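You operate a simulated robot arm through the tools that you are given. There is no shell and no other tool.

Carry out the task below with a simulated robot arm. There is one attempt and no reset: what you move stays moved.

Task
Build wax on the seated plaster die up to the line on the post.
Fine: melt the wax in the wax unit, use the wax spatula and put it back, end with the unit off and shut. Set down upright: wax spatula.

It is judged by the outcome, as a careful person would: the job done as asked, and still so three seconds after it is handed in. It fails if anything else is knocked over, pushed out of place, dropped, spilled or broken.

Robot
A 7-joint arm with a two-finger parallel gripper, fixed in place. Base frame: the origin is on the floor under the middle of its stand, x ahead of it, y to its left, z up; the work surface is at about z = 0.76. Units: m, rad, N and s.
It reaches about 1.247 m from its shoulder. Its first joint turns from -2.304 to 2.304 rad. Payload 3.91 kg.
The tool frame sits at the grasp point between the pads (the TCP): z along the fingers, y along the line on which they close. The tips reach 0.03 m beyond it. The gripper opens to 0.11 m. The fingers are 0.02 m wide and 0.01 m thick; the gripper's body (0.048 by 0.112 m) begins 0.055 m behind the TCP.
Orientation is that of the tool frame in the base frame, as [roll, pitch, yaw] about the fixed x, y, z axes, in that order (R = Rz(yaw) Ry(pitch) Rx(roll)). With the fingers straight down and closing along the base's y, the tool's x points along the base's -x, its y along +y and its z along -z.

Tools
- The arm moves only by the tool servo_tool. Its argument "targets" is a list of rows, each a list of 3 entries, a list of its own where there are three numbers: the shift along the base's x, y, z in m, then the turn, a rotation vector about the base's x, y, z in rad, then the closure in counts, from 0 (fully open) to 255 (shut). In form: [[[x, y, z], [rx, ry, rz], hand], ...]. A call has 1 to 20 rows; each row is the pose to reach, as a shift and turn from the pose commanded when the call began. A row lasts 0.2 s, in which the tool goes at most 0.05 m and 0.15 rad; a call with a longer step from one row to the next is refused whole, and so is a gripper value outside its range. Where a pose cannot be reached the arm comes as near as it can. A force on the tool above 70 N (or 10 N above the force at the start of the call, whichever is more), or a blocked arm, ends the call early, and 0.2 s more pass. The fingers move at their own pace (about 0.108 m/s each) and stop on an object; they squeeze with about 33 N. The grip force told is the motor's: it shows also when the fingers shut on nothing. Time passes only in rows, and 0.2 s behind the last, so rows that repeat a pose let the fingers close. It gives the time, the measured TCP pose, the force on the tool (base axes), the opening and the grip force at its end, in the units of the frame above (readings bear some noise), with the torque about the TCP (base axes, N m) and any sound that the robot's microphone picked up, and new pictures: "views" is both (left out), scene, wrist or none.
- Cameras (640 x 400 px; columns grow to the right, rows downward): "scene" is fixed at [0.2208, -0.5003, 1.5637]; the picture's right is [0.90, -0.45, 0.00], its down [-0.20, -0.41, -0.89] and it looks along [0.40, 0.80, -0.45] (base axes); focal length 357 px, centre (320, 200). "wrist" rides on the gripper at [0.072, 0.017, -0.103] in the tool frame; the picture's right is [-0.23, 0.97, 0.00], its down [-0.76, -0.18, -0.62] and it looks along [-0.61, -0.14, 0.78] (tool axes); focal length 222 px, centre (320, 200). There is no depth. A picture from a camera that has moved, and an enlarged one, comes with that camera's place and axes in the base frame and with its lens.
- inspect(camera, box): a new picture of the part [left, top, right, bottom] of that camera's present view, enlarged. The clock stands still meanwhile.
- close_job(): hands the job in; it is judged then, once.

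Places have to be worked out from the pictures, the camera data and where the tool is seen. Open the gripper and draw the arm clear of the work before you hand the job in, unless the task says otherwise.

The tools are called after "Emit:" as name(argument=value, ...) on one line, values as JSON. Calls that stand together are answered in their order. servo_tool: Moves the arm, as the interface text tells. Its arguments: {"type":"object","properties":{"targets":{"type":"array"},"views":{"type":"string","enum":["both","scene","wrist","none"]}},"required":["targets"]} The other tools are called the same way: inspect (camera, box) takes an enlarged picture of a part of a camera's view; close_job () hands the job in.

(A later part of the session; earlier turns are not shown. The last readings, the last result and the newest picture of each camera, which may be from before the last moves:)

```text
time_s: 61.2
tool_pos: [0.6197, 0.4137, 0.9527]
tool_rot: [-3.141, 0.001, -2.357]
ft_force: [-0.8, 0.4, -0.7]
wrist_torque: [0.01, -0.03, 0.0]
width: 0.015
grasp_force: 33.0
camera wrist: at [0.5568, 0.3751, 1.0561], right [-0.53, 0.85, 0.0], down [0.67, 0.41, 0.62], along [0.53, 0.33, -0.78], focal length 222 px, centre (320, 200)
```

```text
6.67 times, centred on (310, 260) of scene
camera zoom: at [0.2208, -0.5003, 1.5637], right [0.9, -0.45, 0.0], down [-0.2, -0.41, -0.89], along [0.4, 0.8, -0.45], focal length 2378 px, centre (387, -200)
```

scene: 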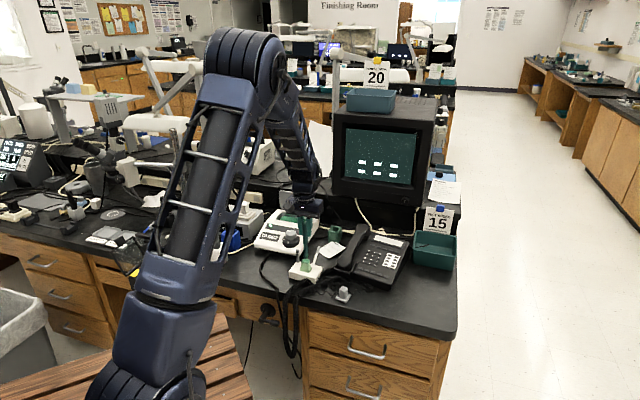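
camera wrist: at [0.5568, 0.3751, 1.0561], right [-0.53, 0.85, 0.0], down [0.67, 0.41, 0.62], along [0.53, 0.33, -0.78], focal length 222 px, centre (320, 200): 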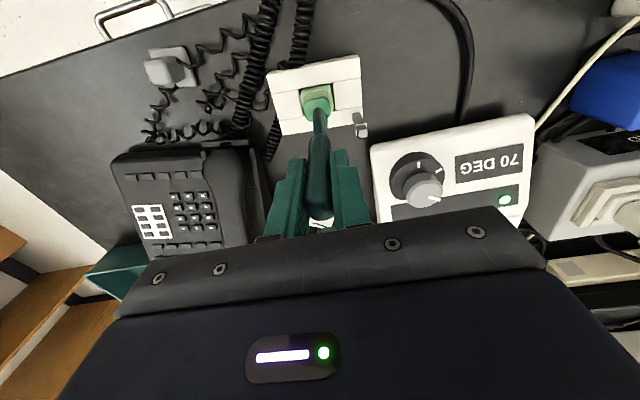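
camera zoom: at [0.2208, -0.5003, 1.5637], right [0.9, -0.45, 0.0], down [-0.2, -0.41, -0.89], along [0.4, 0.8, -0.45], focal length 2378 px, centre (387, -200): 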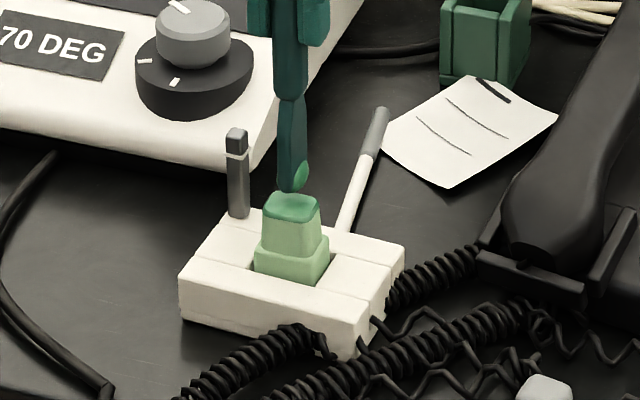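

The tip is about 5–7 mm above the die top. I lower further in small steps.

Emit:
servo_tool(targets=[[[0, 0, -0.003], [0, 0, 0], 255], [[0, 0, -0.005], [0, 0, 0], 255], [[0, 0, -0.0065], [0, 0, 0], 255]], views="wrist")

Emit:
inspect(camera="wrist", box=[260, 60, 380, 160])

Emit:
inspect(camera="scene", box=[285, 235, 325, 275])

```text
time_s: 62.0
tool_pos: [0.6212, 0.4142, 0.9432]
tool_rot: [3.141, -0.001, -2.358]
ft_force: [-0.5, 0.1, -0.2]
wrist_torque: [0.01, 0.0, 0.0]
width: 0.0153
grasp_force: 32.9
camera wrist: at [0.5571, 0.3752, 1.0486], right [-0.53, 0.85, 0.0], down [0.67, 0.41, 0.62], along [0.53, 0.33, -0.78], focal length 222 px, centre (320, 200)
```

wrist: 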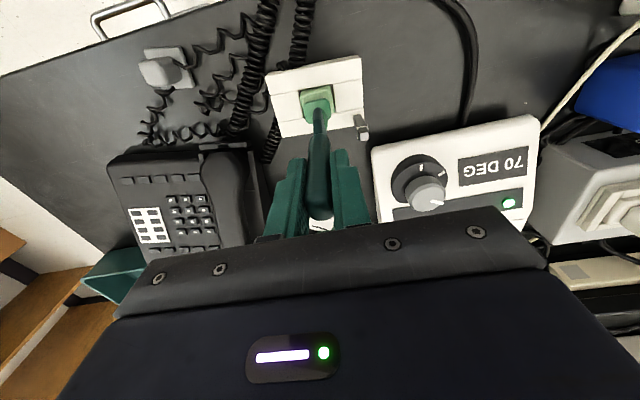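

```text
4.00 times, centred on (320, 110) of wrist
camera zoom: at [0.5571, 0.3752, 1.0486], right [-0.53, 0.85, 0.0], down [0.67, 0.41, 0.62], along [0.53, 0.33, -0.78], focal length 888 px, centre (320, 560)
```

zoom: 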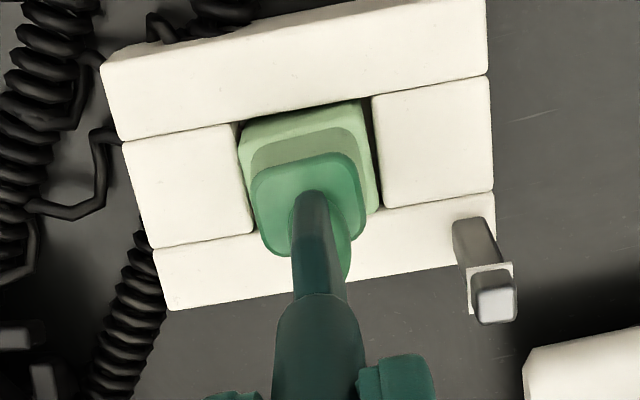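

```text
10.00 times, centred on (305, 255) of scene
camera zoom: at [0.2208, -0.5003, 1.5637], right [0.9, -0.45, 0.0], down [-0.2, -0.41, -0.89], along [0.4, 0.8, -0.45], focal length 3567 px, centre (470, -350)
```

zoom: 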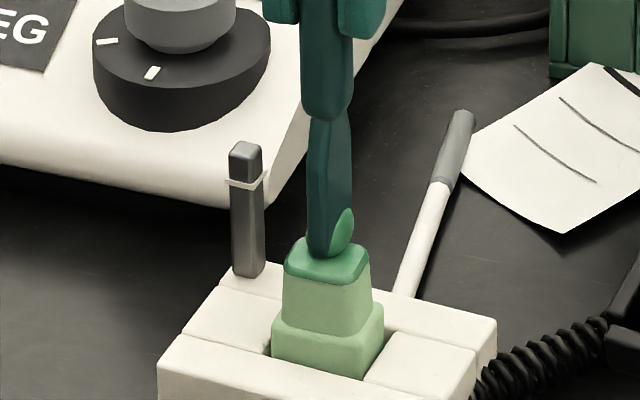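

The tip is nearly touching the cap. I lower another few millimetres and check force and wax.

Emit:
servo_tool(targets=[[[0, 0, -0.0015], [0, 0, 0], 255], [[0, 0, -0.003], [0, 0, 0], 255], [[0, 0, -0.003], [0, 0, 0], 255]], views="none")

Emit:
inspect(camera="scene", box=[285, 235, 325, 275])

Emit:
inspect(camera="wrist", box=[260, 60, 380, 160])

```text
time_s: 62.8
tool_pos: [0.6207, 0.4162, 0.9424]
tool_rot: [3.141, 0.0, -2.357]
ft_force: [-0.5, -1.5, 11.4]
wrist_torque: [-0.06, 0.02, 0.0]
width: 0.0151
grasp_force: 32.7
```

```text
10.00 times, centred on (305, 255) of scene
camera zoom: at [0.2208, -0.5003, 1.5637], right [0.9, -0.45, 0.0], down [-0.2, -0.41, -0.89], along [0.4, 0.8, -0.45], focal length 3567 px, centre (470, -350)
```

zoom: 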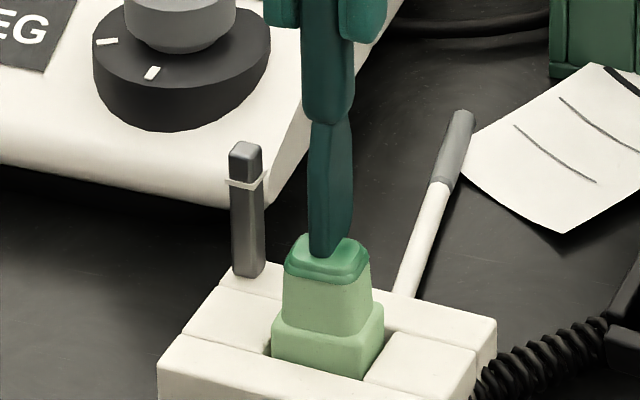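

```text
4.00 times, centred on (320, 110) of wrist
camera zoom: at [0.5573, 0.375, 1.0469], right [-0.53, 0.85, 0.0], down [0.67, 0.41, 0.62], along [0.53, 0.33, -0.78], focal length 888 px, centre (320, 560)
```

zoom: 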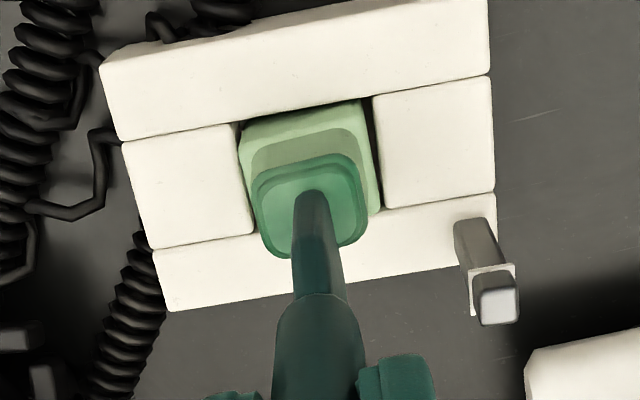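

Contact at ~11 N: the bead left the blade and a new layer formed on the die. I raise the spatula a few centimetres and compare the wax top to the line.

Emit:
servo_tool(targets=[[[0, 0, 0.01], [0, 0, 0], 255], [[0, 0, 0.04], [0, 0, 0], 255], [[0.01, 0.04, 0.06], [0, 0, 0], 255], [[0.02, 0.08, 0.06], [0, 0, 0], 255]], views="wrist")

Emit:
inspect(camera="scene", box=[285, 235, 325, 275])

Emit:
inspect(camera="wrist", box=[240, 0, 400, 120])

```text
time_s: 63.8
tool_pos: [0.6407, 0.4925, 1.0012]
tool_rot: [3.14, 0.001, -2.359]
ft_force: [-0.1, 0.1, -0.7]
wrist_torque: [0.01, -0.01, -0.02]
width: 0.0155
grasp_force: 33.0
camera wrist: at [0.5779, 0.4528, 1.1056], right [-0.52, 0.85, 0.0], down [0.67, 0.41, 0.62], along [0.53, 0.33, -0.78], focal length 222 px, centre (320, 200)
```

wrist: 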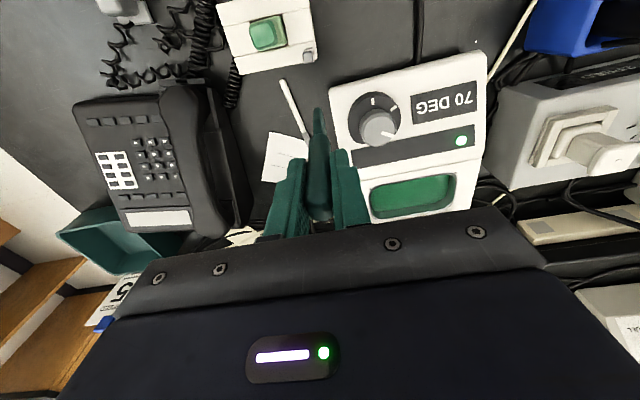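

```text
10.00 times, centred on (305, 255) of scene
camera zoom: at [0.2208, -0.5003, 1.5637], right [0.9, -0.45, 0.0], down [-0.2, -0.41, -0.89], along [0.4, 0.8, -0.45], focal length 3567 px, centre (470, -350)
```

zoom: 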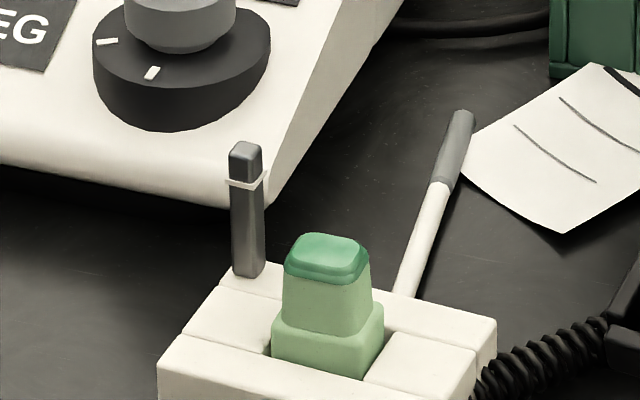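

```text
3.33 times, centred on (320, 60) of wrist
camera zoom: at [0.5779, 0.4528, 1.1056], right [-0.52, 0.85, 0.0], down [0.67, 0.41, 0.62], along [0.53, 0.33, -0.78], focal length 740 px, centre (320, 667)
```

zoom: 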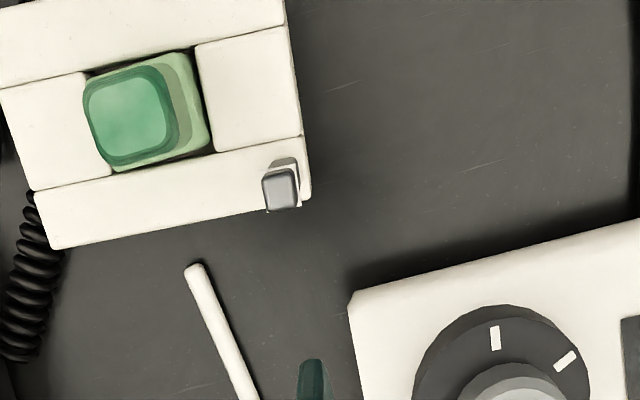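

One layer added: I measure the wax top at z≈0.8245 and the line at z≈0.827 (it started at ≈0.821), so one more load of the same size should reach it. I go back to the pan for a second load.

Emit:
servo_tool(targets=[[[0.008, 0.04, 0.02], [0, 0, 0], 255], [[0.017, 0.08, 0.02], [0, 0, 0], 255], [[0.026, 0.12, 0.02], [0, 0, 0], 255], [[0.034, 0.16, 0.01], [0, 0, 0], 255], [[0.0404, 0.191, 0.0], [0, 0, 0], 255], [[0.0404, 0.191, -0.03], [0, 0, 0], 255], [[0.0404, 0.191, -0.055], [0, 0, 0], 255], [[0.0404, 0.191, -0.066], [0, 0, 0], 255], [[0.0404, 0.191, -0.066], [0, 0, 0], 255]], views="wrist")

Emit:
inspect(camera="scene", box=[260, 170, 330, 250])

```text
time_s: 65.8
tool_pos: [0.6813, 0.6855, 0.9349]
tool_rot: [-3.142, -0.002, -2.356]
ft_force: [-0.3, 0.5, 0.2]
wrist_torque: [0.01, -0.01, 0.0]
width: 0.015
grasp_force: 32.8
camera wrist: at [0.6179, 0.6456, 1.0399], right [-0.53, 0.85, 0.0], down [0.67, 0.41, 0.62], along [0.53, 0.33, -0.78], focal length 222 px, centre (320, 200)
```

wrist: 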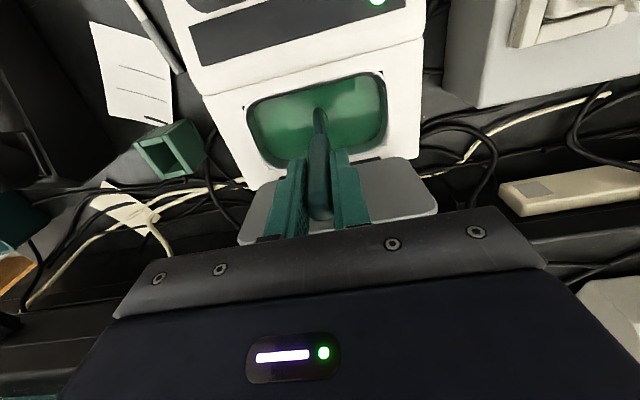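

```text
5.00 times, centred on (295, 210) of scene
camera zoom: at [0.2208, -0.5003, 1.5637], right [0.9, -0.45, 0.0], down [-0.2, -0.41, -0.89], along [0.4, 0.8, -0.45], focal length 1784 px, centre (445, 150)
```

zoom: 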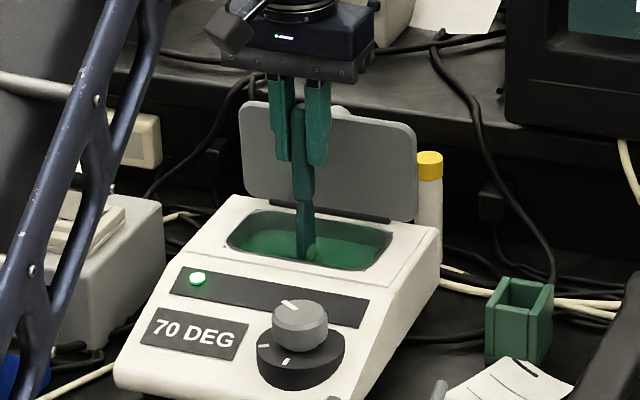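

The blade is in the wax again. I lift it out and carry it back over the die.

Emit:
servo_tool(targets=[[[0, 0, 0.03], [0, 0, 0], 255], [[0, 0, 0.07], [0, 0, 0], 255], [[-0.008, -0.035, 0.095], [0, 0, 0], 255], [[-0.016, -0.075, 0.105], [0, 0, 0], 255], [[-0.025, -0.115, 0.105], [0, 0, 0], 255], [[-0.034, -0.155, 0.105], [0, 0, 0], 255], [[-0.043, -0.195, 0.095], [0, 0, 0], 255], [[-0.052, -0.235, 0.075], [0, 0, 0], 255], [[-0.06, -0.27, 0.055], [0, 0, 0], 255], [[-0.06, -0.27, 0.035], [0, 0, 0], 255], [[-0.06, -0.27, 0.025], [0, 0, 0], 255], [[-0.06, -0.27, 0.025], [0, 0, 0], 255]], views="wrist")

Emit:
inspect(camera="scene", box=[280, 230, 330, 280])

Emit:
inspect(camera="wrist", box=[260, 50, 380, 150])

```text
time_s: 68.4
tool_pos: [0.6202, 0.4155, 0.9623]
tool_rot: [-3.14, -0.001, -2.359]
ft_force: [0.4, 0.0, -1.1]
wrist_torque: [-0.01, -0.04, -0.02]
width: 0.0152
grasp_force: 32.9
camera wrist: at [0.5571, 0.3767, 1.0655], right [-0.53, 0.85, 0.0], down [0.67, 0.41, 0.62], along [0.53, 0.33, -0.78], focal length 222 px, centre (320, 200)
```

wrist: 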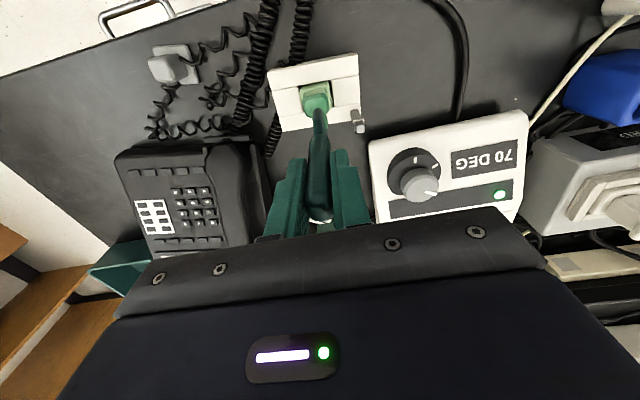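

```text
8.00 times, centred on (305, 255) of scene
camera zoom: at [0.2208, -0.5003, 1.5637], right [0.9, -0.45, 0.0], down [-0.2, -0.41, -0.89], along [0.4, 0.8, -0.45], focal length 2854 px, centre (440, -240)
```

zoom: 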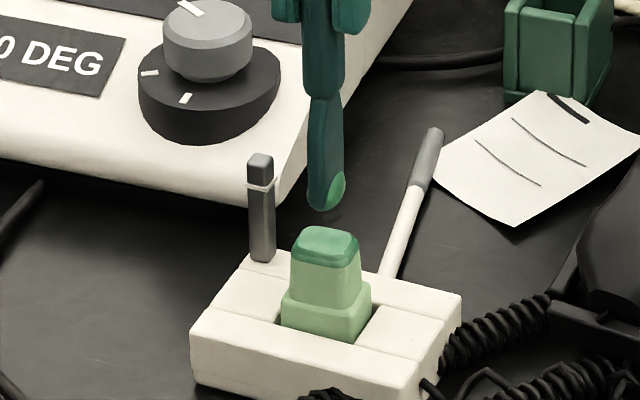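

```text
4.00 times, centred on (320, 100) of wrist
camera zoom: at [0.5571, 0.3767, 1.0655], right [-0.53, 0.85, 0.0], down [0.67, 0.41, 0.62], along [0.53, 0.33, -0.78], focal length 888 px, centre (320, 600)
```

zoom: 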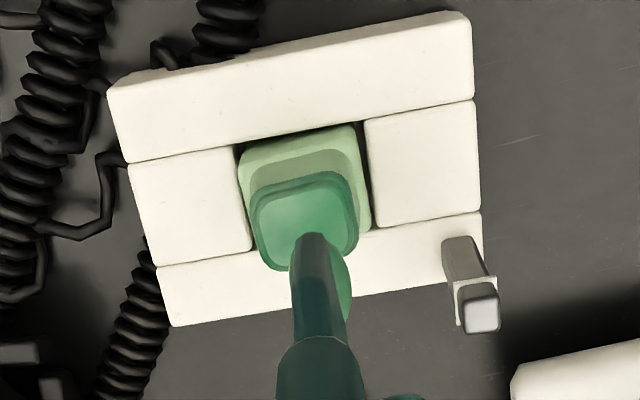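

The second bead is on the blade and it's centred over the die. I lower to light contact.

Emit:
servo_tool(targets=[[[0, 0, -0.007], [0, 0, 0], 255], [[0, 0, -0.011], [0, 0, 0], 255], [[0, 0, -0.013], [0, 0, 0], 255], [[0, 0, -0.0145], [0, 0, 0], 255]], views="none")

Emit:
inspect(camera="scene", box=[285, 235, 325, 275])

```text
time_s: 69.4
tool_pos: [0.6218, 0.417, 0.9477]
tool_rot: [3.14, 0.001, -2.358]
ft_force: [-0.1, 0.8, -0.2]
wrist_torque: [-0.03, -0.01, 0.0]
width: 0.0153
grasp_force: 33.2
```

```text
10.00 times, centred on (305, 255) of scene
camera zoom: at [0.2208, -0.5003, 1.5637], right [0.9, -0.45, 0.0], down [-0.2, -0.41, -0.89], along [0.4, 0.8, -0.45], focal length 3567 px, centre (470, -350)
```

zoom: 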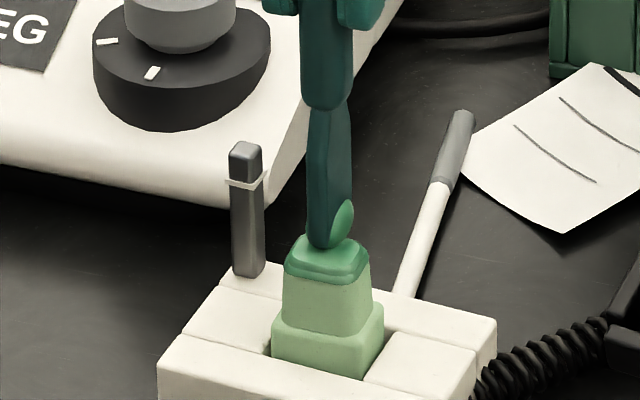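

The bead is just at the wax; no contact force yet. I lower another 1–2 mm.

Emit:
servo_tool(targets=[[[0, 0, -0.001], [0, 0, 0], 255], [[0, 0, -0.002], [0, 0, 0], 255]], views="none")

Emit:
inspect(camera="scene", box=[285, 235, 325, 275])

```text
time_s: 70.0
tool_pos: [0.6202, 0.4144, 0.9449]
tool_rot: [3.142, -0.002, -2.357]
ft_force: [-0.3, 0.3, -0.8]
wrist_torque: [-0.02, 0.01, -0.01]
width: 0.0151
grasp_force: 33.7
```

```text
10.00 times, centred on (305, 255) of scene
camera zoom: at [0.2208, -0.5003, 1.5637], right [0.9, -0.45, 0.0], down [-0.2, -0.41, -0.89], along [0.4, 0.8, -0.45], focal length 3567 px, centre (470, -350)
```

zoom: 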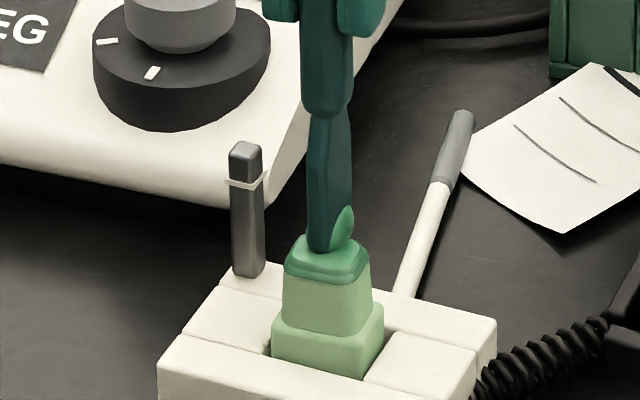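

Still not in contact. Lowering by another couple of millimetres.

Emit:
servo_tool(targets=[[[0, 0, -0.001], [0, 0, 0], 255], [[0, 0, -0.002], [0, 0, 0], 255], [[0, 0, -0.002], [0, 0, 0], 255]], views="none")

Emit:
inspect(camera="scene", box=[285, 235, 325, 275])

```text
time_s: 70.8
tool_pos: [0.6212, 0.4156, 0.9425]
tool_rot: [-3.141, -0.001, -2.358]
ft_force: [-0.8, -1.1, 8.5]
wrist_torque: [-0.08, 0.13, -0.02]
width: 0.0153
grasp_force: 33.3
```

```text
10.00 times, centred on (305, 255) of scene
camera zoom: at [0.2208, -0.5003, 1.5637], right [0.9, -0.45, 0.0], down [-0.2, -0.41, -0.89], along [0.4, 0.8, -0.45], focal length 3567 px, centre (470, -350)
```

zoom: 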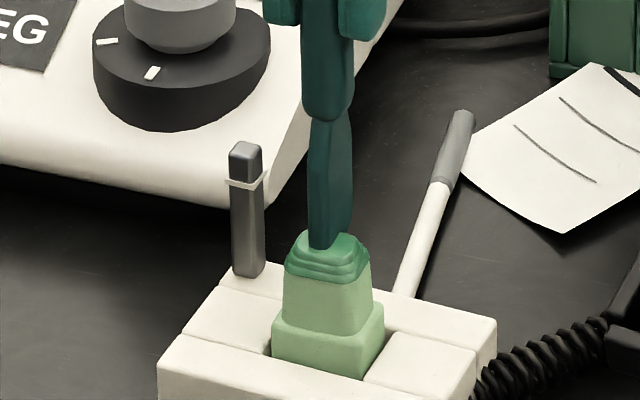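

The second load transferred. I lift the spatula clear and measure the new wax height against the line.

Emit:
servo_tool(targets=[[[0, 0, 0.01], [0, 0, 0], 255], [[0, 0, 0.04], [0, 0, 0], 255], [[0.01, 0.04, 0.06], [0, 0, 0], 255], [[0.02, 0.078, 0.06], [0, 0, 0], 255], [[0.02, 0.078, 0.06], [0, 0, 0], 255]], views="wrist")

Emit:
inspect(camera="scene", box=[290, 240, 320, 270])

Emit:
inspect(camera="wrist", box=[220, 0, 340, 100])

```text
time_s: 72.0
tool_pos: [0.642, 0.4926, 1.0007]
tool_rot: [3.141, -0.003, -2.362]
ft_force: [0.1, -0.5, -0.7]
wrist_torque: [0.0, 0.02, -0.02]
width: 0.0153
grasp_force: 32.7
camera wrist: at [0.577, 0.4546, 1.1046], right [-0.53, 0.85, 0.0], down [0.67, 0.41, 0.62], along [0.53, 0.33, -0.78], focal length 222 px, centre (320, 200)
```

wrist: 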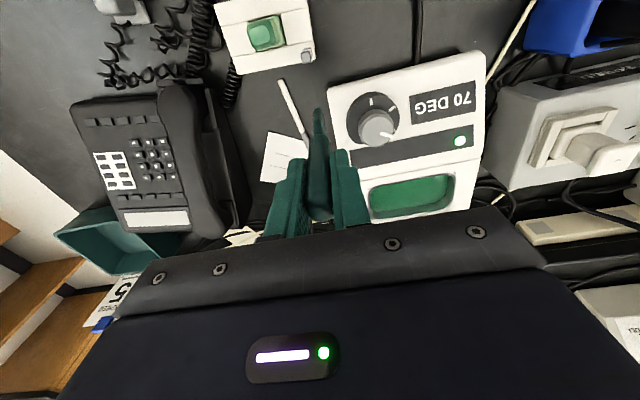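

```text
13.33 times, centred on (305, 255) of scene
camera zoom: at [0.2208, -0.5003, 1.5637], right [0.9, -0.45, 0.0], down [-0.2, -0.41, -0.89], along [0.4, 0.8, -0.45], focal length 4756 px, centre (520, -533)
```

zoom: 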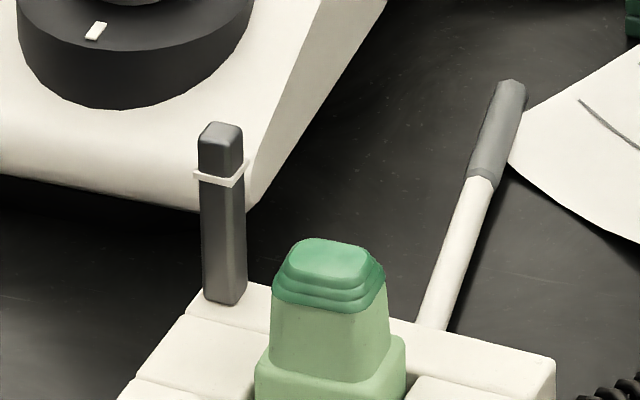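

```text
4.00 times, centred on (280, 50) of wrist
camera zoom: at [0.577, 0.4546, 1.1046], right [-0.53, 0.85, 0.0], down [0.67, 0.41, 0.62], along [0.53, 0.33, -0.78], focal length 888 px, centre (480, 800)
```

zoom: 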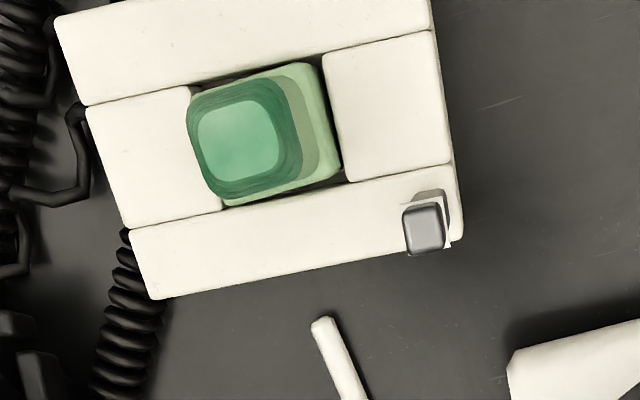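

Two loads are on. I zoom strongly to compare the wax top with the white line precisely.

Emit:
inspect(camera="scene", box=[292, 246, 314, 264])

Emit:
inspect(camera="wrist", box=[240, 10, 320, 70])

```text
16.00 times, centred on (303, 255) of scene
camera zoom: at [0.2208, -0.5003, 1.5637], right [0.9, -0.45, 0.0], down [-0.2, -0.41, -0.89], along [0.4, 0.8, -0.45], focal length 5707 px, centre (592, -680)
```

zoom: 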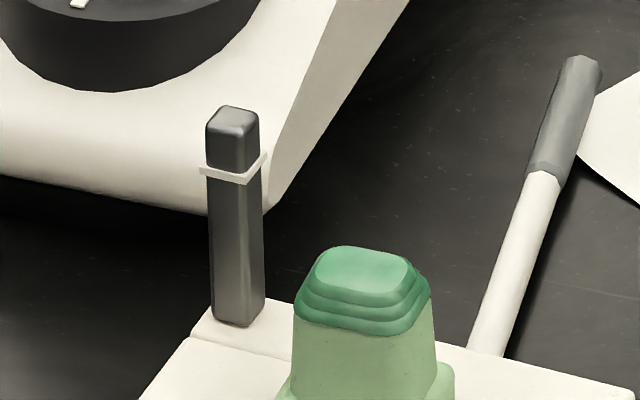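

```text
6.67 times, centred on (280, 40) of wrist
camera zoom: at [0.577, 0.4546, 1.1046], right [-0.53, 0.85, 0.0], down [0.67, 0.41, 0.62], along [0.53, 0.33, -0.78], focal length 1481 px, centre (587, 1267)
```

zoom: 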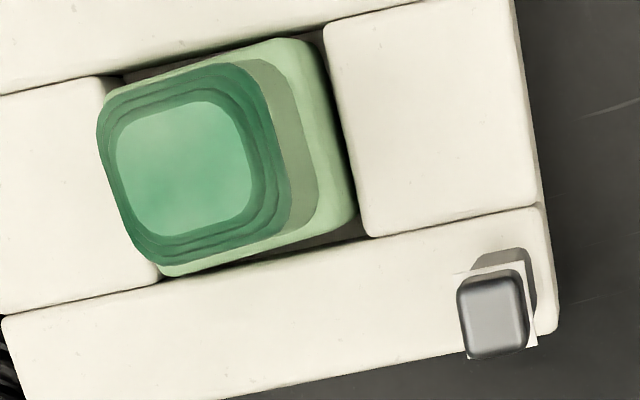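

The wax top now sits level with the line (≈0.8275 vs ≈0.827, within my error). I stop adding wax and bring the spatula back above its holder.

Emit:
servo_tool(targets=[[[0.034, 0.013, 0.015], [0, 0, 0], 255], [[0.068, 0.026, 0.02], [0, 0, 0], 255], [[0.103, 0.039, 0.02], [0, 0, 0], 255], [[0.137, 0.052, 0.02], [0, 0, 0], 255], [[0.1707, 0.0654, 0.012], [0, 0, 0.002], 255], [[0.1707, 0.0654, 0.012], [0, 0, 0.002], 255]], views="both")

Emit:
inspect(camera="wrist", box=[250, 50, 390, 190])

Emit:
inspect(camera="scene", box=[300, 160, 370, 250])

```text
time_s: 73.4
tool_pos: [0.8114, 0.5584, 1.0125]
tool_rot: [-3.141, -0.003, -2.356]
ft_force: [0.3, 0.1, 0.1]
wrist_torque: [0.0, 0.01, 0.0]
width: 0.0153
grasp_force: 32.8
camera wrist: at [0.7482, 0.5186, 1.1159], right [-0.53, 0.85, 0.0], down [0.66, 0.41, 0.62], along [0.53, 0.33, -0.78], focal length 222 px, centre (320, 200)
```

scene: 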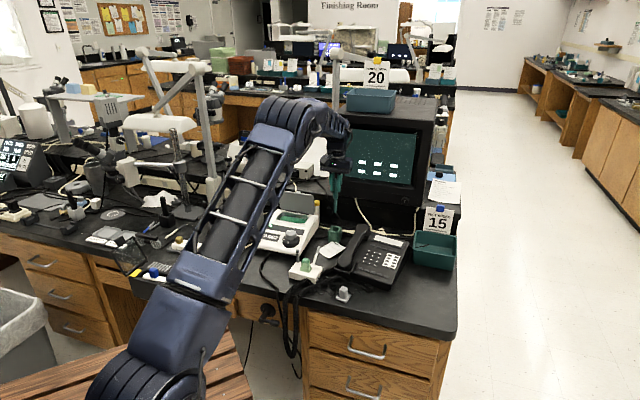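
wrist: 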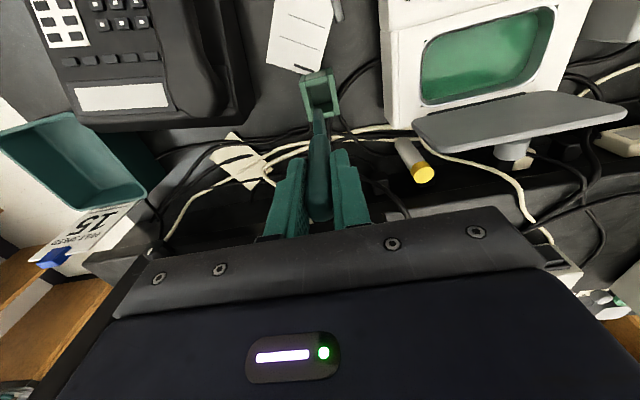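

```text
2.86 times, centred on (320, 120) of wrist
camera zoom: at [0.7482, 0.5186, 1.1159], right [-0.53, 0.85, 0.0], down [0.66, 0.41, 0.62], along [0.53, 0.33, -0.78], focal length 635 px, centre (320, 429)
```

zoom: 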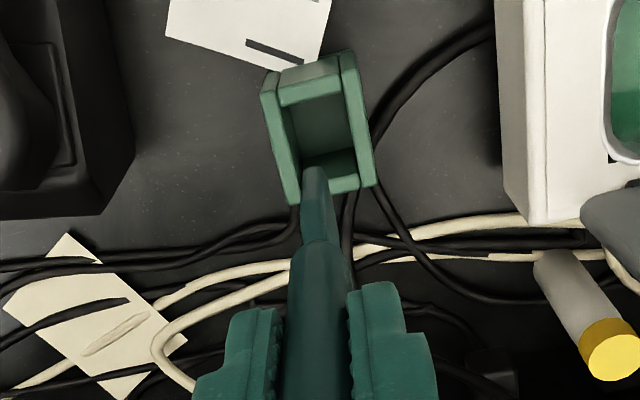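

```text
4.44 times, centred on (335, 205) of scene
camera zoom: at [0.2208, -0.5003, 1.5637], right [0.9, -0.45, 0.0], down [-0.2, -0.41, -0.89], along [0.4, 0.8, -0.45], focal length 1585 px, centre (253, 178)
```

zoom: 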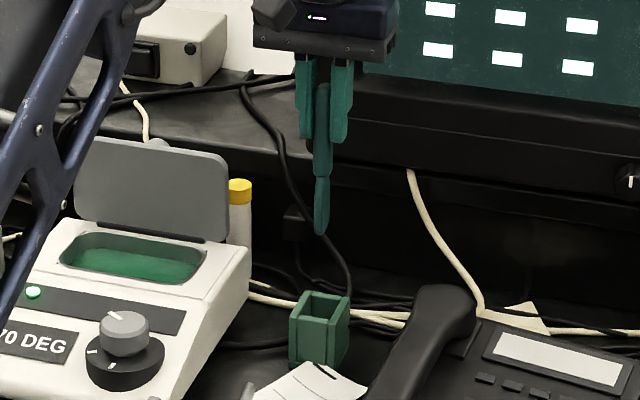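

The picture matches the one taken right after lifting, so the spatula is aligned with the holder. I lower it straight down into the holder.

Emit:
servo_tool(targets=[[[0.0008, 0.0002, -0.03], [0, 0, 0], 255], [[0.0008, 0.0002, -0.06], [0, 0, 0], 255], [[0.0008, 0.0002, -0.085], [0, 0, 0], 255], [[0.0008, 0.0002, -0.105], [0, 0, 0], 255], [[0.0008, 0.0002, -0.115], [0, 0, 0], 255], [[0.0008, 0.0002, -0.119], [0, 0, 0], 255]], views="both")

Emit:
inspect(camera="wrist", box=[250, 70, 390, 210])

Emit:
inspect(camera="scene", box=[300, 160, 370, 250])

```text
time_s: 74.8
tool_pos: [0.8134, 0.5602, 0.8952]
tool_rot: [-3.141, -0.001, -2.356]
ft_force: [-0.6, 0.7, 0.1]
wrist_torque: [-0.03, 0.04, -0.02]
width: 0.0152
grasp_force: 33.5
camera wrist: at [0.7496, 0.5201, 0.9984], right [-0.53, 0.85, 0.0], down [0.66, 0.41, 0.62], along [0.53, 0.33, -0.78], focal length 222 px, centre (320, 200)
```

scene: 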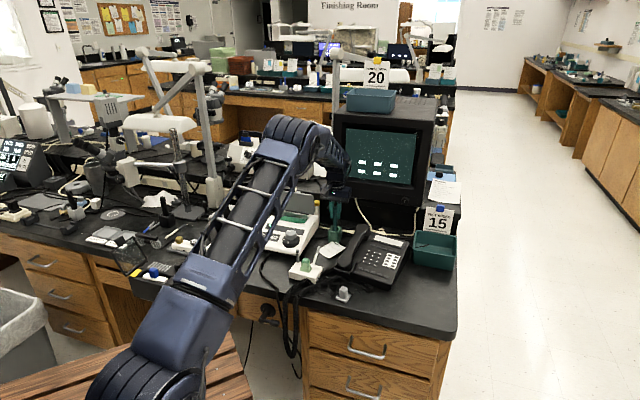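
wrist: 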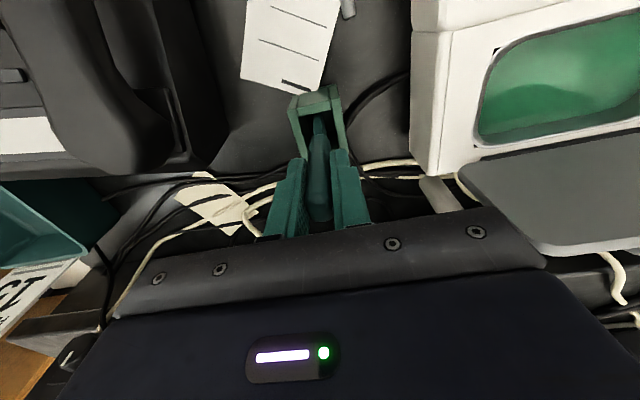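

```text
2.86 times, centred on (320, 140) of wrist
camera zoom: at [0.7496, 0.5201, 0.9984], right [-0.53, 0.85, 0.0], down [0.66, 0.41, 0.62], along [0.53, 0.33, -0.78], focal length 635 px, centre (320, 371)
```

zoom: 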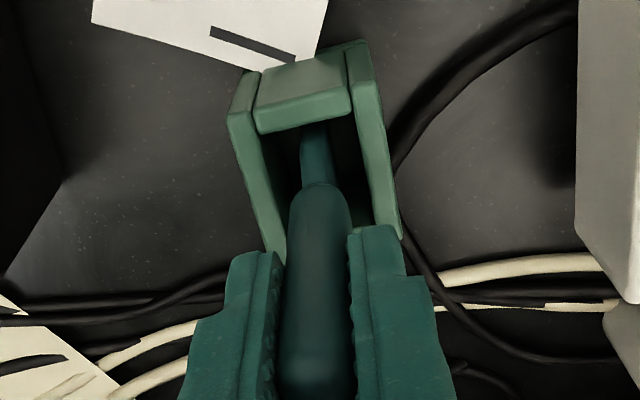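

```text
4.44 times, centred on (335, 205) of scene
camera zoom: at [0.2208, -0.5003, 1.5637], right [0.9, -0.45, 0.0], down [-0.2, -0.41, -0.89], along [0.4, 0.8, -0.45], focal length 1585 px, centre (253, 178)
```

zoom: 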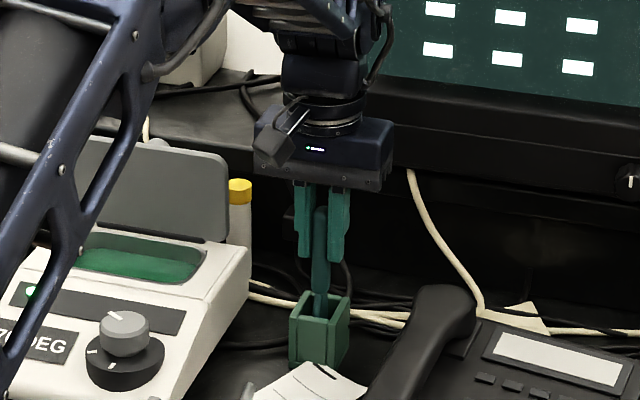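

The blade is inside the holder. I lower the last few millimetres until it rests.

Emit:
servo_tool(targets=[[[0, 0, -0.002], [0, 0, 0], 255], [[0, 0, -0.004], [0, 0, 0], 255], [[0, 0, -0.0055], [0, 0, 0], 255]], views="none")

```text
time_s: 75.6
tool_pos: [0.8128, 0.5582, 0.8902]
tool_rot: [-3.141, -0.001, -2.356]
ft_force: [0.0, -0.1, -0.8]
wrist_torque: [-0.05, 0.01, 0.0]
width: 0.0152
grasp_force: 32.7
```

No contact yet; I continue down in 1 mm steps.

Emit:
servo_tool(targets=[[[0, 0, -0.001], [0, 0, 0], 255], [[0, 0, -0.002], [0, 0, 0], 255], [[0, 0, -0.003], [0, 0, 0], 255]], views="none")

```text
time_s: 76.4
tool_pos: [0.8117, 0.5581, 0.8893]
tool_rot: [3.14, 0.003, -2.356]
ft_force: [-0.2, 0.4, 11.6]
wrist_torque: [0.0, 0.03, 0.03]
width: 0.0152
grasp_force: 33.2
```

It's resting on the holder floor (11.6 N). I ease up 1 mm and open the fingers.

Emit:
servo_tool(targets=[[[0, 0, 0.001], [0, 0, 0], 255], [[0, 0, 0.001], [0, 0, 0], 120], [[0, 0, 0.001], [0, 0, 0], 90], [[0, 0, 0.001], [0, 0, 0], 90]], views="both")

Emit:
inspect(camera="wrist", box=[250, 70, 390, 210])

```text
time_s: 77.4
tool_pos: [0.8132, 0.5594, 0.8875]
tool_rot: [-3.141, -0.001, -2.356]
ft_force: [-0.2, -0.1, 0.6]
wrist_torque: [-0.01, 0.0, -0.03]
width: 0.0715
grasp_force: 0.1
camera wrist: at [0.7491, 0.5196, 0.9918], right [-0.53, 0.85, 0.0], down [0.66, 0.41, 0.62], along [0.53, 0.33, -0.78], focal length 222 px, centre (320, 200)
```

scene: 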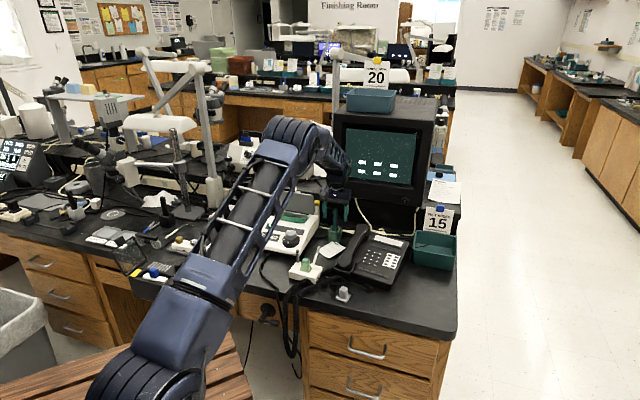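
wrist: 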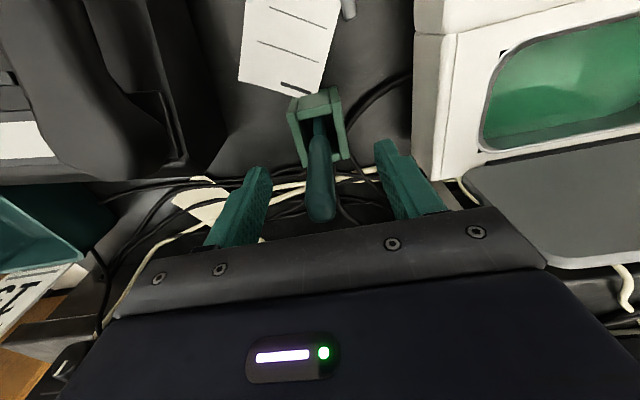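

```text
2.86 times, centred on (320, 140) of wrist
camera zoom: at [0.7491, 0.5196, 0.9918], right [-0.53, 0.85, 0.0], down [0.66, 0.41, 0.62], along [0.53, 0.33, -0.78], focal length 635 px, centre (320, 371)
```

zoom: 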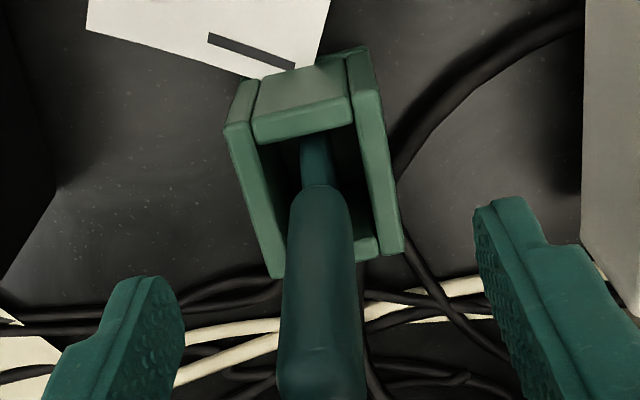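

The spatula stands upright in its holder. I rise clear of it and move over the dial, turning the hand to yaw ≈10° to turn the dial back.

Emit:
servo_tool(targets=[[[0, 0, 0.04], [0, 0, 0], 90], [[0, 0, 0.085], [0, 0, 0], 90], [[0, 0, 0.12], [0, 0, 0], 90], [[-0.04, 0, 0.12], [0, 0, 0], 90], [[-0.08, 0, 0.12], [0, 0, -0.12], 90], [[-0.12, 0.003, 0.12], [0, 0, -0.24], 90], [[-0.16, 0.006, 0.11], [0, 0, -0.36], 90], [[-0.185, 0.0062, 0.09], [0, 0, -0.48], 90], [[-0.185, 0.0062, 0.065], [0, 0, -0.61], 90], [[-0.185, 0.0062, 0.065], [0, 0, -0.61], 90]], views="both")

Emit:
inspect(camera="wrist", box=[260, 50, 380, 150])

Emit:
inspect(camera="scene", box=[300, 180, 370, 250])

```text
time_s: 79.6
tool_pos: [0.6287, 0.5663, 0.9531]
tool_rot: [-3.141, 0.001, -2.967]
ft_force: [0.8, 0.7, 0.3]
wrist_torque: [0.0, 0.01, -0.01]
width: 0.0715
grasp_force: 0.0
camera wrist: at [0.5537, 0.5697, 1.0575], right [0.06, 1.0, 0.0], down [0.78, -0.04, 0.62], along [0.62, -0.03, -0.78], focal length 222 px, centre (320, 200)
```

scene: 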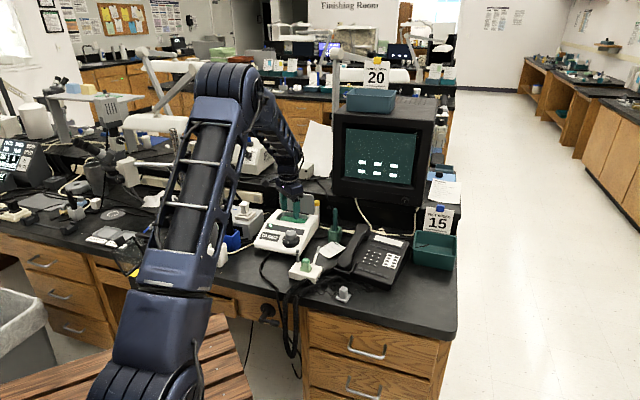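
wrist: 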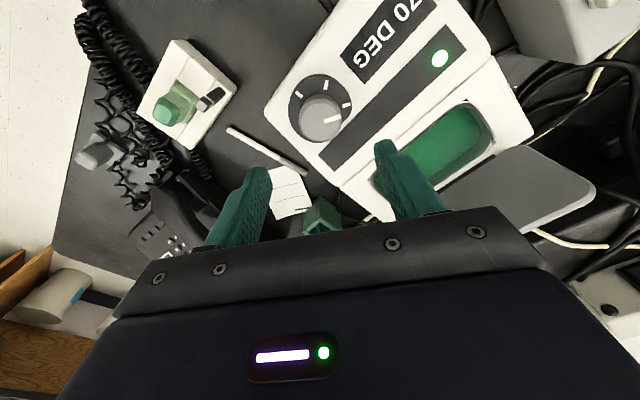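

```text
4.00 times, centred on (320, 100) of wrist
camera zoom: at [0.5537, 0.5697, 1.0575], right [0.06, 1.0, 0.0], down [0.78, -0.04, 0.62], along [0.62, -0.03, -0.78], focal length 888 px, centre (320, 600)
```

zoom: 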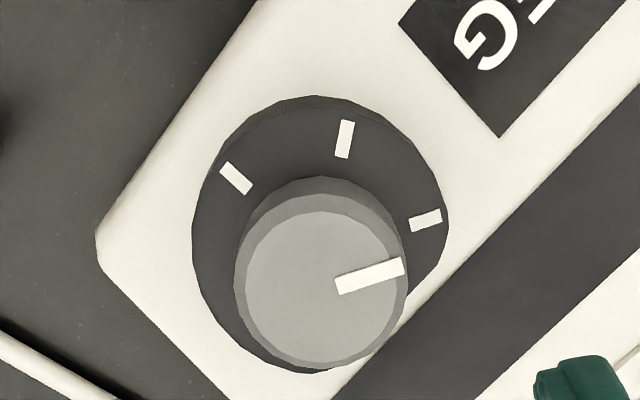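

```text
5.71 times, centred on (335, 215) of scene
camera zoom: at [0.2208, -0.5003, 1.5637], right [0.9, -0.45, 0.0], down [-0.2, -0.41, -0.89], along [0.4, 0.8, -0.45], focal length 2038 px, centre (234, 114)
```

zoom: 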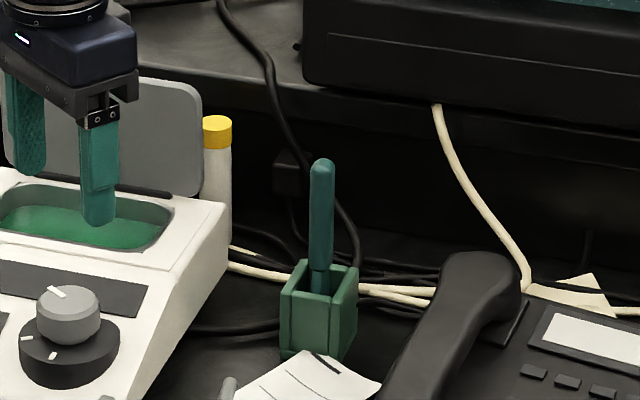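

The dial is centred under the hand. I descend, grip, and turn it 60° counter-clockwise.

Emit:
servo_tool(targets=[[[0.0008, 0, -0.04], [0, 0, 0], 90], [[0.0008, 0, -0.075], [0, 0, 0], 90], [[0.0008, 0, -0.094], [0, 0, 0], 90], [[0.0008, 0, -0.094], [0, 0, 0], 200], [[0.0008, 0, -0.094], [0, 0, 0], 200], [[0.0008, 0, -0.094], [0, 0, 0], 200]], views="none")

Emit:
servo_tool(targets=[[[0, 0, 0], [0, 0, 0.13], 200], [[0, 0, 0], [0, 0, 0.26], 200], [[0, 0, 0], [0, 0, 0.39], 200], [[0, 0, 0], [0, 0, 0.52], 200], [[0, 0, 0], [0, 0, 0.65], 200], [[0, 0, 0], [0, 0, 0.78], 200], [[0, 0, 0], [0, 0, 0.91], 200], [[0, 0, 0], [0, 0, 1.04], 200], [[0, 0, 0], [0, 0, 1.05], 200]], views="wrist")

Emit:
inspect(camera="wrist", box=[240, 60, 440, 220])

```text
time_s: 81.0
tool_pos: [0.63, 0.5667, 0.8584]
tool_rot: [-3.141, -0.001, -2.966]
ft_force: [0.5, 9.6, -3.7]
wrist_torque: [0.07, -0.69, 0.0]
width: 0.0414
grasp_force: 44.8
```

```text
time_s: 83.0
tool_pos: [0.6269, 0.5647, 0.8588]
tool_rot: [3.142, -0.002, -1.915]
ft_force: [-17.4, 7.5, -2.9]
wrist_torque: [-0.73, 0.79, 0.06]
width: 0.0409
grasp_force: 44.6
camera wrist: at [0.5869, 0.5026, 0.9625], right [-0.84, 0.54, 0.0], down [0.42, 0.66, 0.62], along [0.34, 0.52, -0.78], focal length 222 px, centre (320, 200)
```

wrist: 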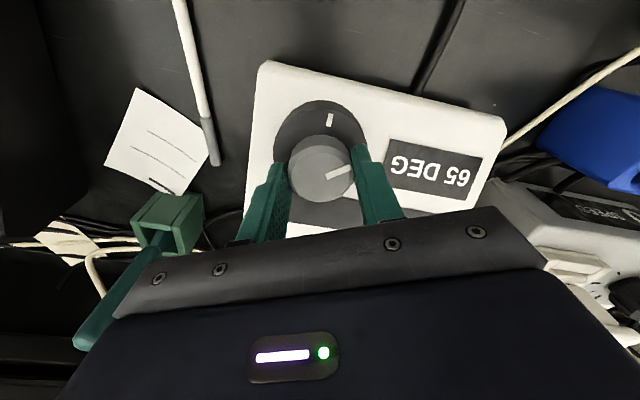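

```text
2.50 times, centred on (340, 140) of wrist
camera zoom: at [0.5869, 0.5026, 0.9625], right [-0.84, 0.54, 0.0], down [0.42, 0.66, 0.62], along [0.34, 0.52, -0.78], focal length 555 px, centre (270, 350)
```

zoom: 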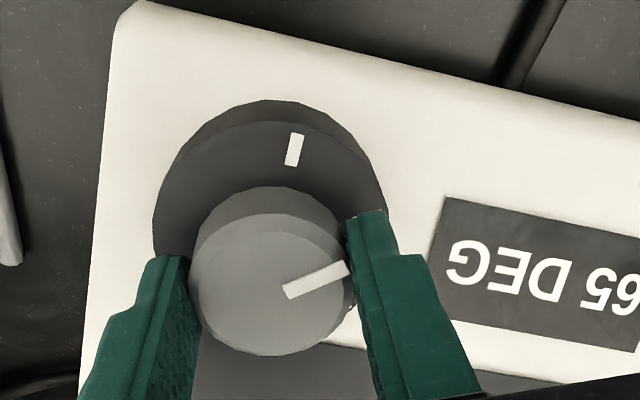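

The display already falls (65 DEG); the pointer is at the second tick. I release, turn the hand back, regrip and turn the remaining 60° to the off tick.

Emit:
servo_tool(targets=[[[0, 0, 0], [0, 0, 0], 100], [[0, 0, 0], [0, 0, 0], 100], [[0.001, 0.001, 0.03], [0, 0, 0], 100], [[0.002, 0.0015, 0.035], [0, 0, -0.13], 100], [[0.002, 0.0015, 0.035], [0, 0, -0.26], 100], [[0.002, 0.0015, 0.035], [0, 0, -0.39], 100], [[0.002, 0.0015, 0.035], [0, 0, -0.52], 100], [[0.002, 0.0015, 0.035], [0, 0, -0.65], 100], [[0.002, 0.0015, 0.035], [0, 0, -0.78], 100], [[0.002, 0.0015, 0.035], [0, 0, -0.91], 100], [[0.002, 0.0015, 0.035], [0, 0, -1.05], 100], [[0.002, 0.0015, 0.015], [0, 0, -1.05], 100], [[0.002, 0.0015, 0.0], [0, 0, -1.05], 100], [[0.002, 0.0015, 0.0], [0, 0, -1.05], 200], [[0.002, 0.0015, 0.0], [0, 0, -1.05], 200], [[0.002, 0.0015, 0.0], [0, 0, -1.05], 200]], views="wrist")

Emit:
inspect(camera="wrist", box=[240, 60, 440, 220])

```text
time_s: 86.4
tool_pos: [0.6307, 0.5666, 0.8598]
tool_rot: [3.142, -0.001, -2.969]
ft_force: [-0.8, -4.3, -2.7]
wrist_torque: [-0.07, -0.35, -0.01]
width: 0.0407
grasp_force: 44.8
camera wrist: at [0.5561, 0.5705, 0.963], right [0.05, 1.0, 0.0], down [0.78, -0.04, 0.62], along [0.62, -0.03, -0.78], focal length 222 px, centre (320, 200)
```

wrist: 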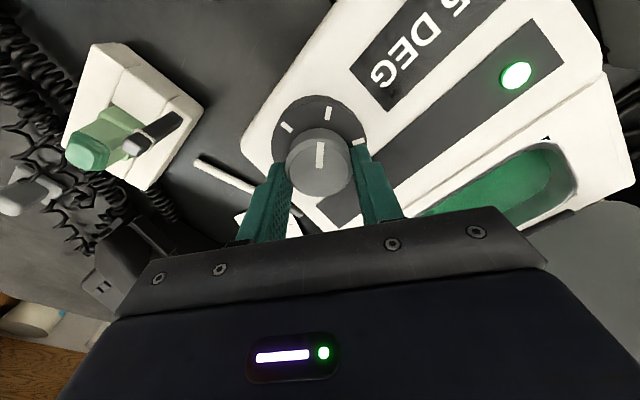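

```text
2.50 times, centred on (340, 140) of wrist
camera zoom: at [0.5561, 0.5705, 0.963], right [0.05, 1.0, 0.0], down [0.78, -0.04, 0.62], along [0.62, -0.03, -0.78], focal length 555 px, centre (270, 350)
```

zoom: 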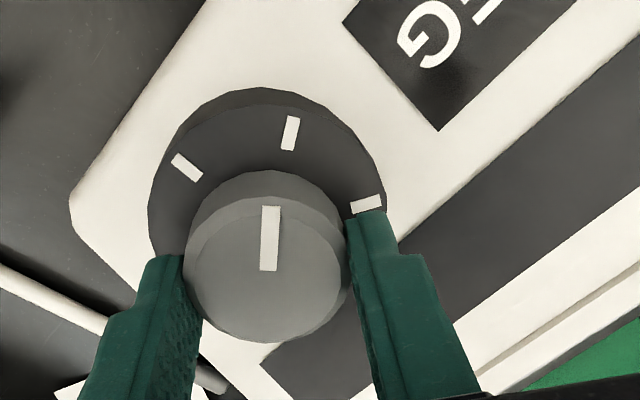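

The pointer is already about 12° past the second tick toward off, so I turn roughly 48° more and check.

Emit:
servo_tool(targets=[[[0, 0, 0], [0, 0, 0.13], 200], [[0, 0, 0], [0, 0, 0.26], 200], [[0, 0, 0], [0, 0, 0.39], 200], [[0, 0, 0], [0, 0, 0.52], 200], [[0, 0, 0], [0, 0, 0.65], 200], [[0, 0, 0], [0, 0, 0.76], 200], [[0, 0, 0], [0, 0, 0.84], 200], [[0, 0, 0], [0, 0, 0.84], 200]], views="wrist")

Emit:
inspect(camera="wrist", box=[240, 60, 440, 220])

Emit:
inspect(camera="scene", box=[250, 190, 330, 260])

```text
time_s: 88.2
tool_pos: [0.6286, 0.569, 0.8595]
tool_rot: [3.139, 0.001, -2.124]
ft_force: [-10.5, 22.6, -6.1]
wrist_torque: [0.89, -0.13, -0.11]
width: 0.0405
grasp_force: 45.0
camera wrist: at [0.5766, 0.5155, 0.963], right [-0.71, 0.71, 0.0], down [0.55, 0.55, 0.62], along [0.44, 0.44, -0.78], focal length 222 px, centre (320, 200)
```

wrist: 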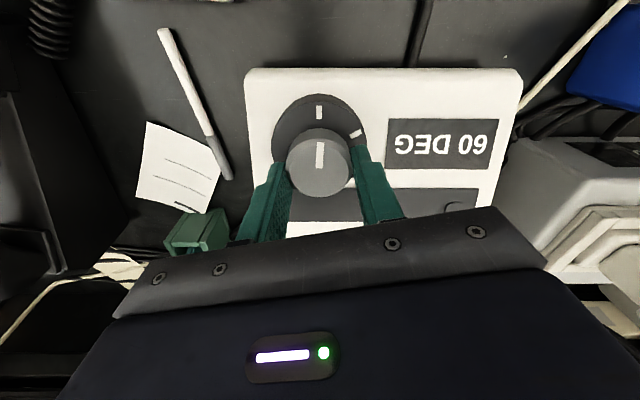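

```text
2.50 times, centred on (340, 140) of wrist
camera zoom: at [0.5766, 0.5155, 0.963], right [-0.71, 0.71, 0.0], down [0.55, 0.55, 0.62], along [0.44, 0.44, -0.78], focal length 555 px, centre (270, 350)
```

zoom: 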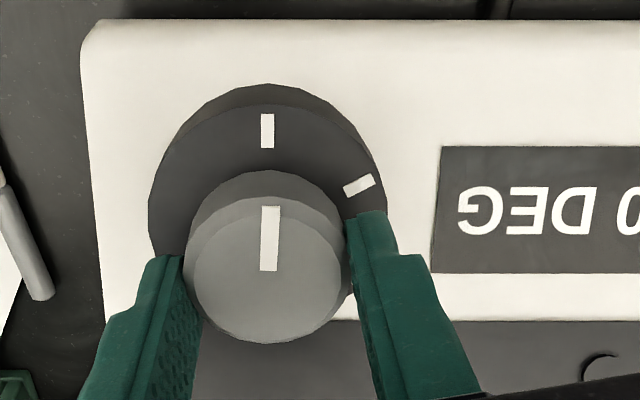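

```text
5.71 times, centred on (290, 225) of scene
camera zoom: at [0.2208, -0.5003, 1.5637], right [0.9, -0.45, 0.0], down [-0.2, -0.41, -0.89], along [0.4, 0.8, -0.45], focal length 2038 px, centre (491, 57)
```

zoom: 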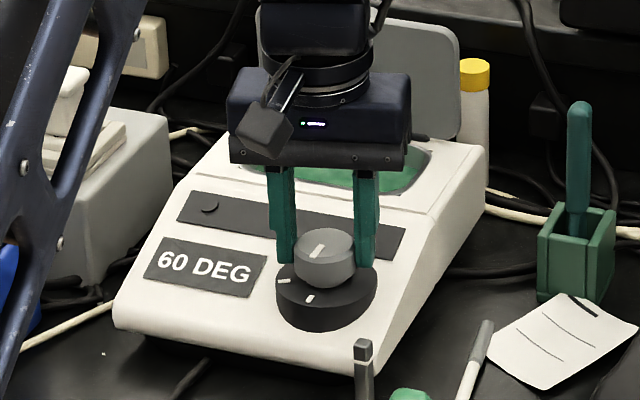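

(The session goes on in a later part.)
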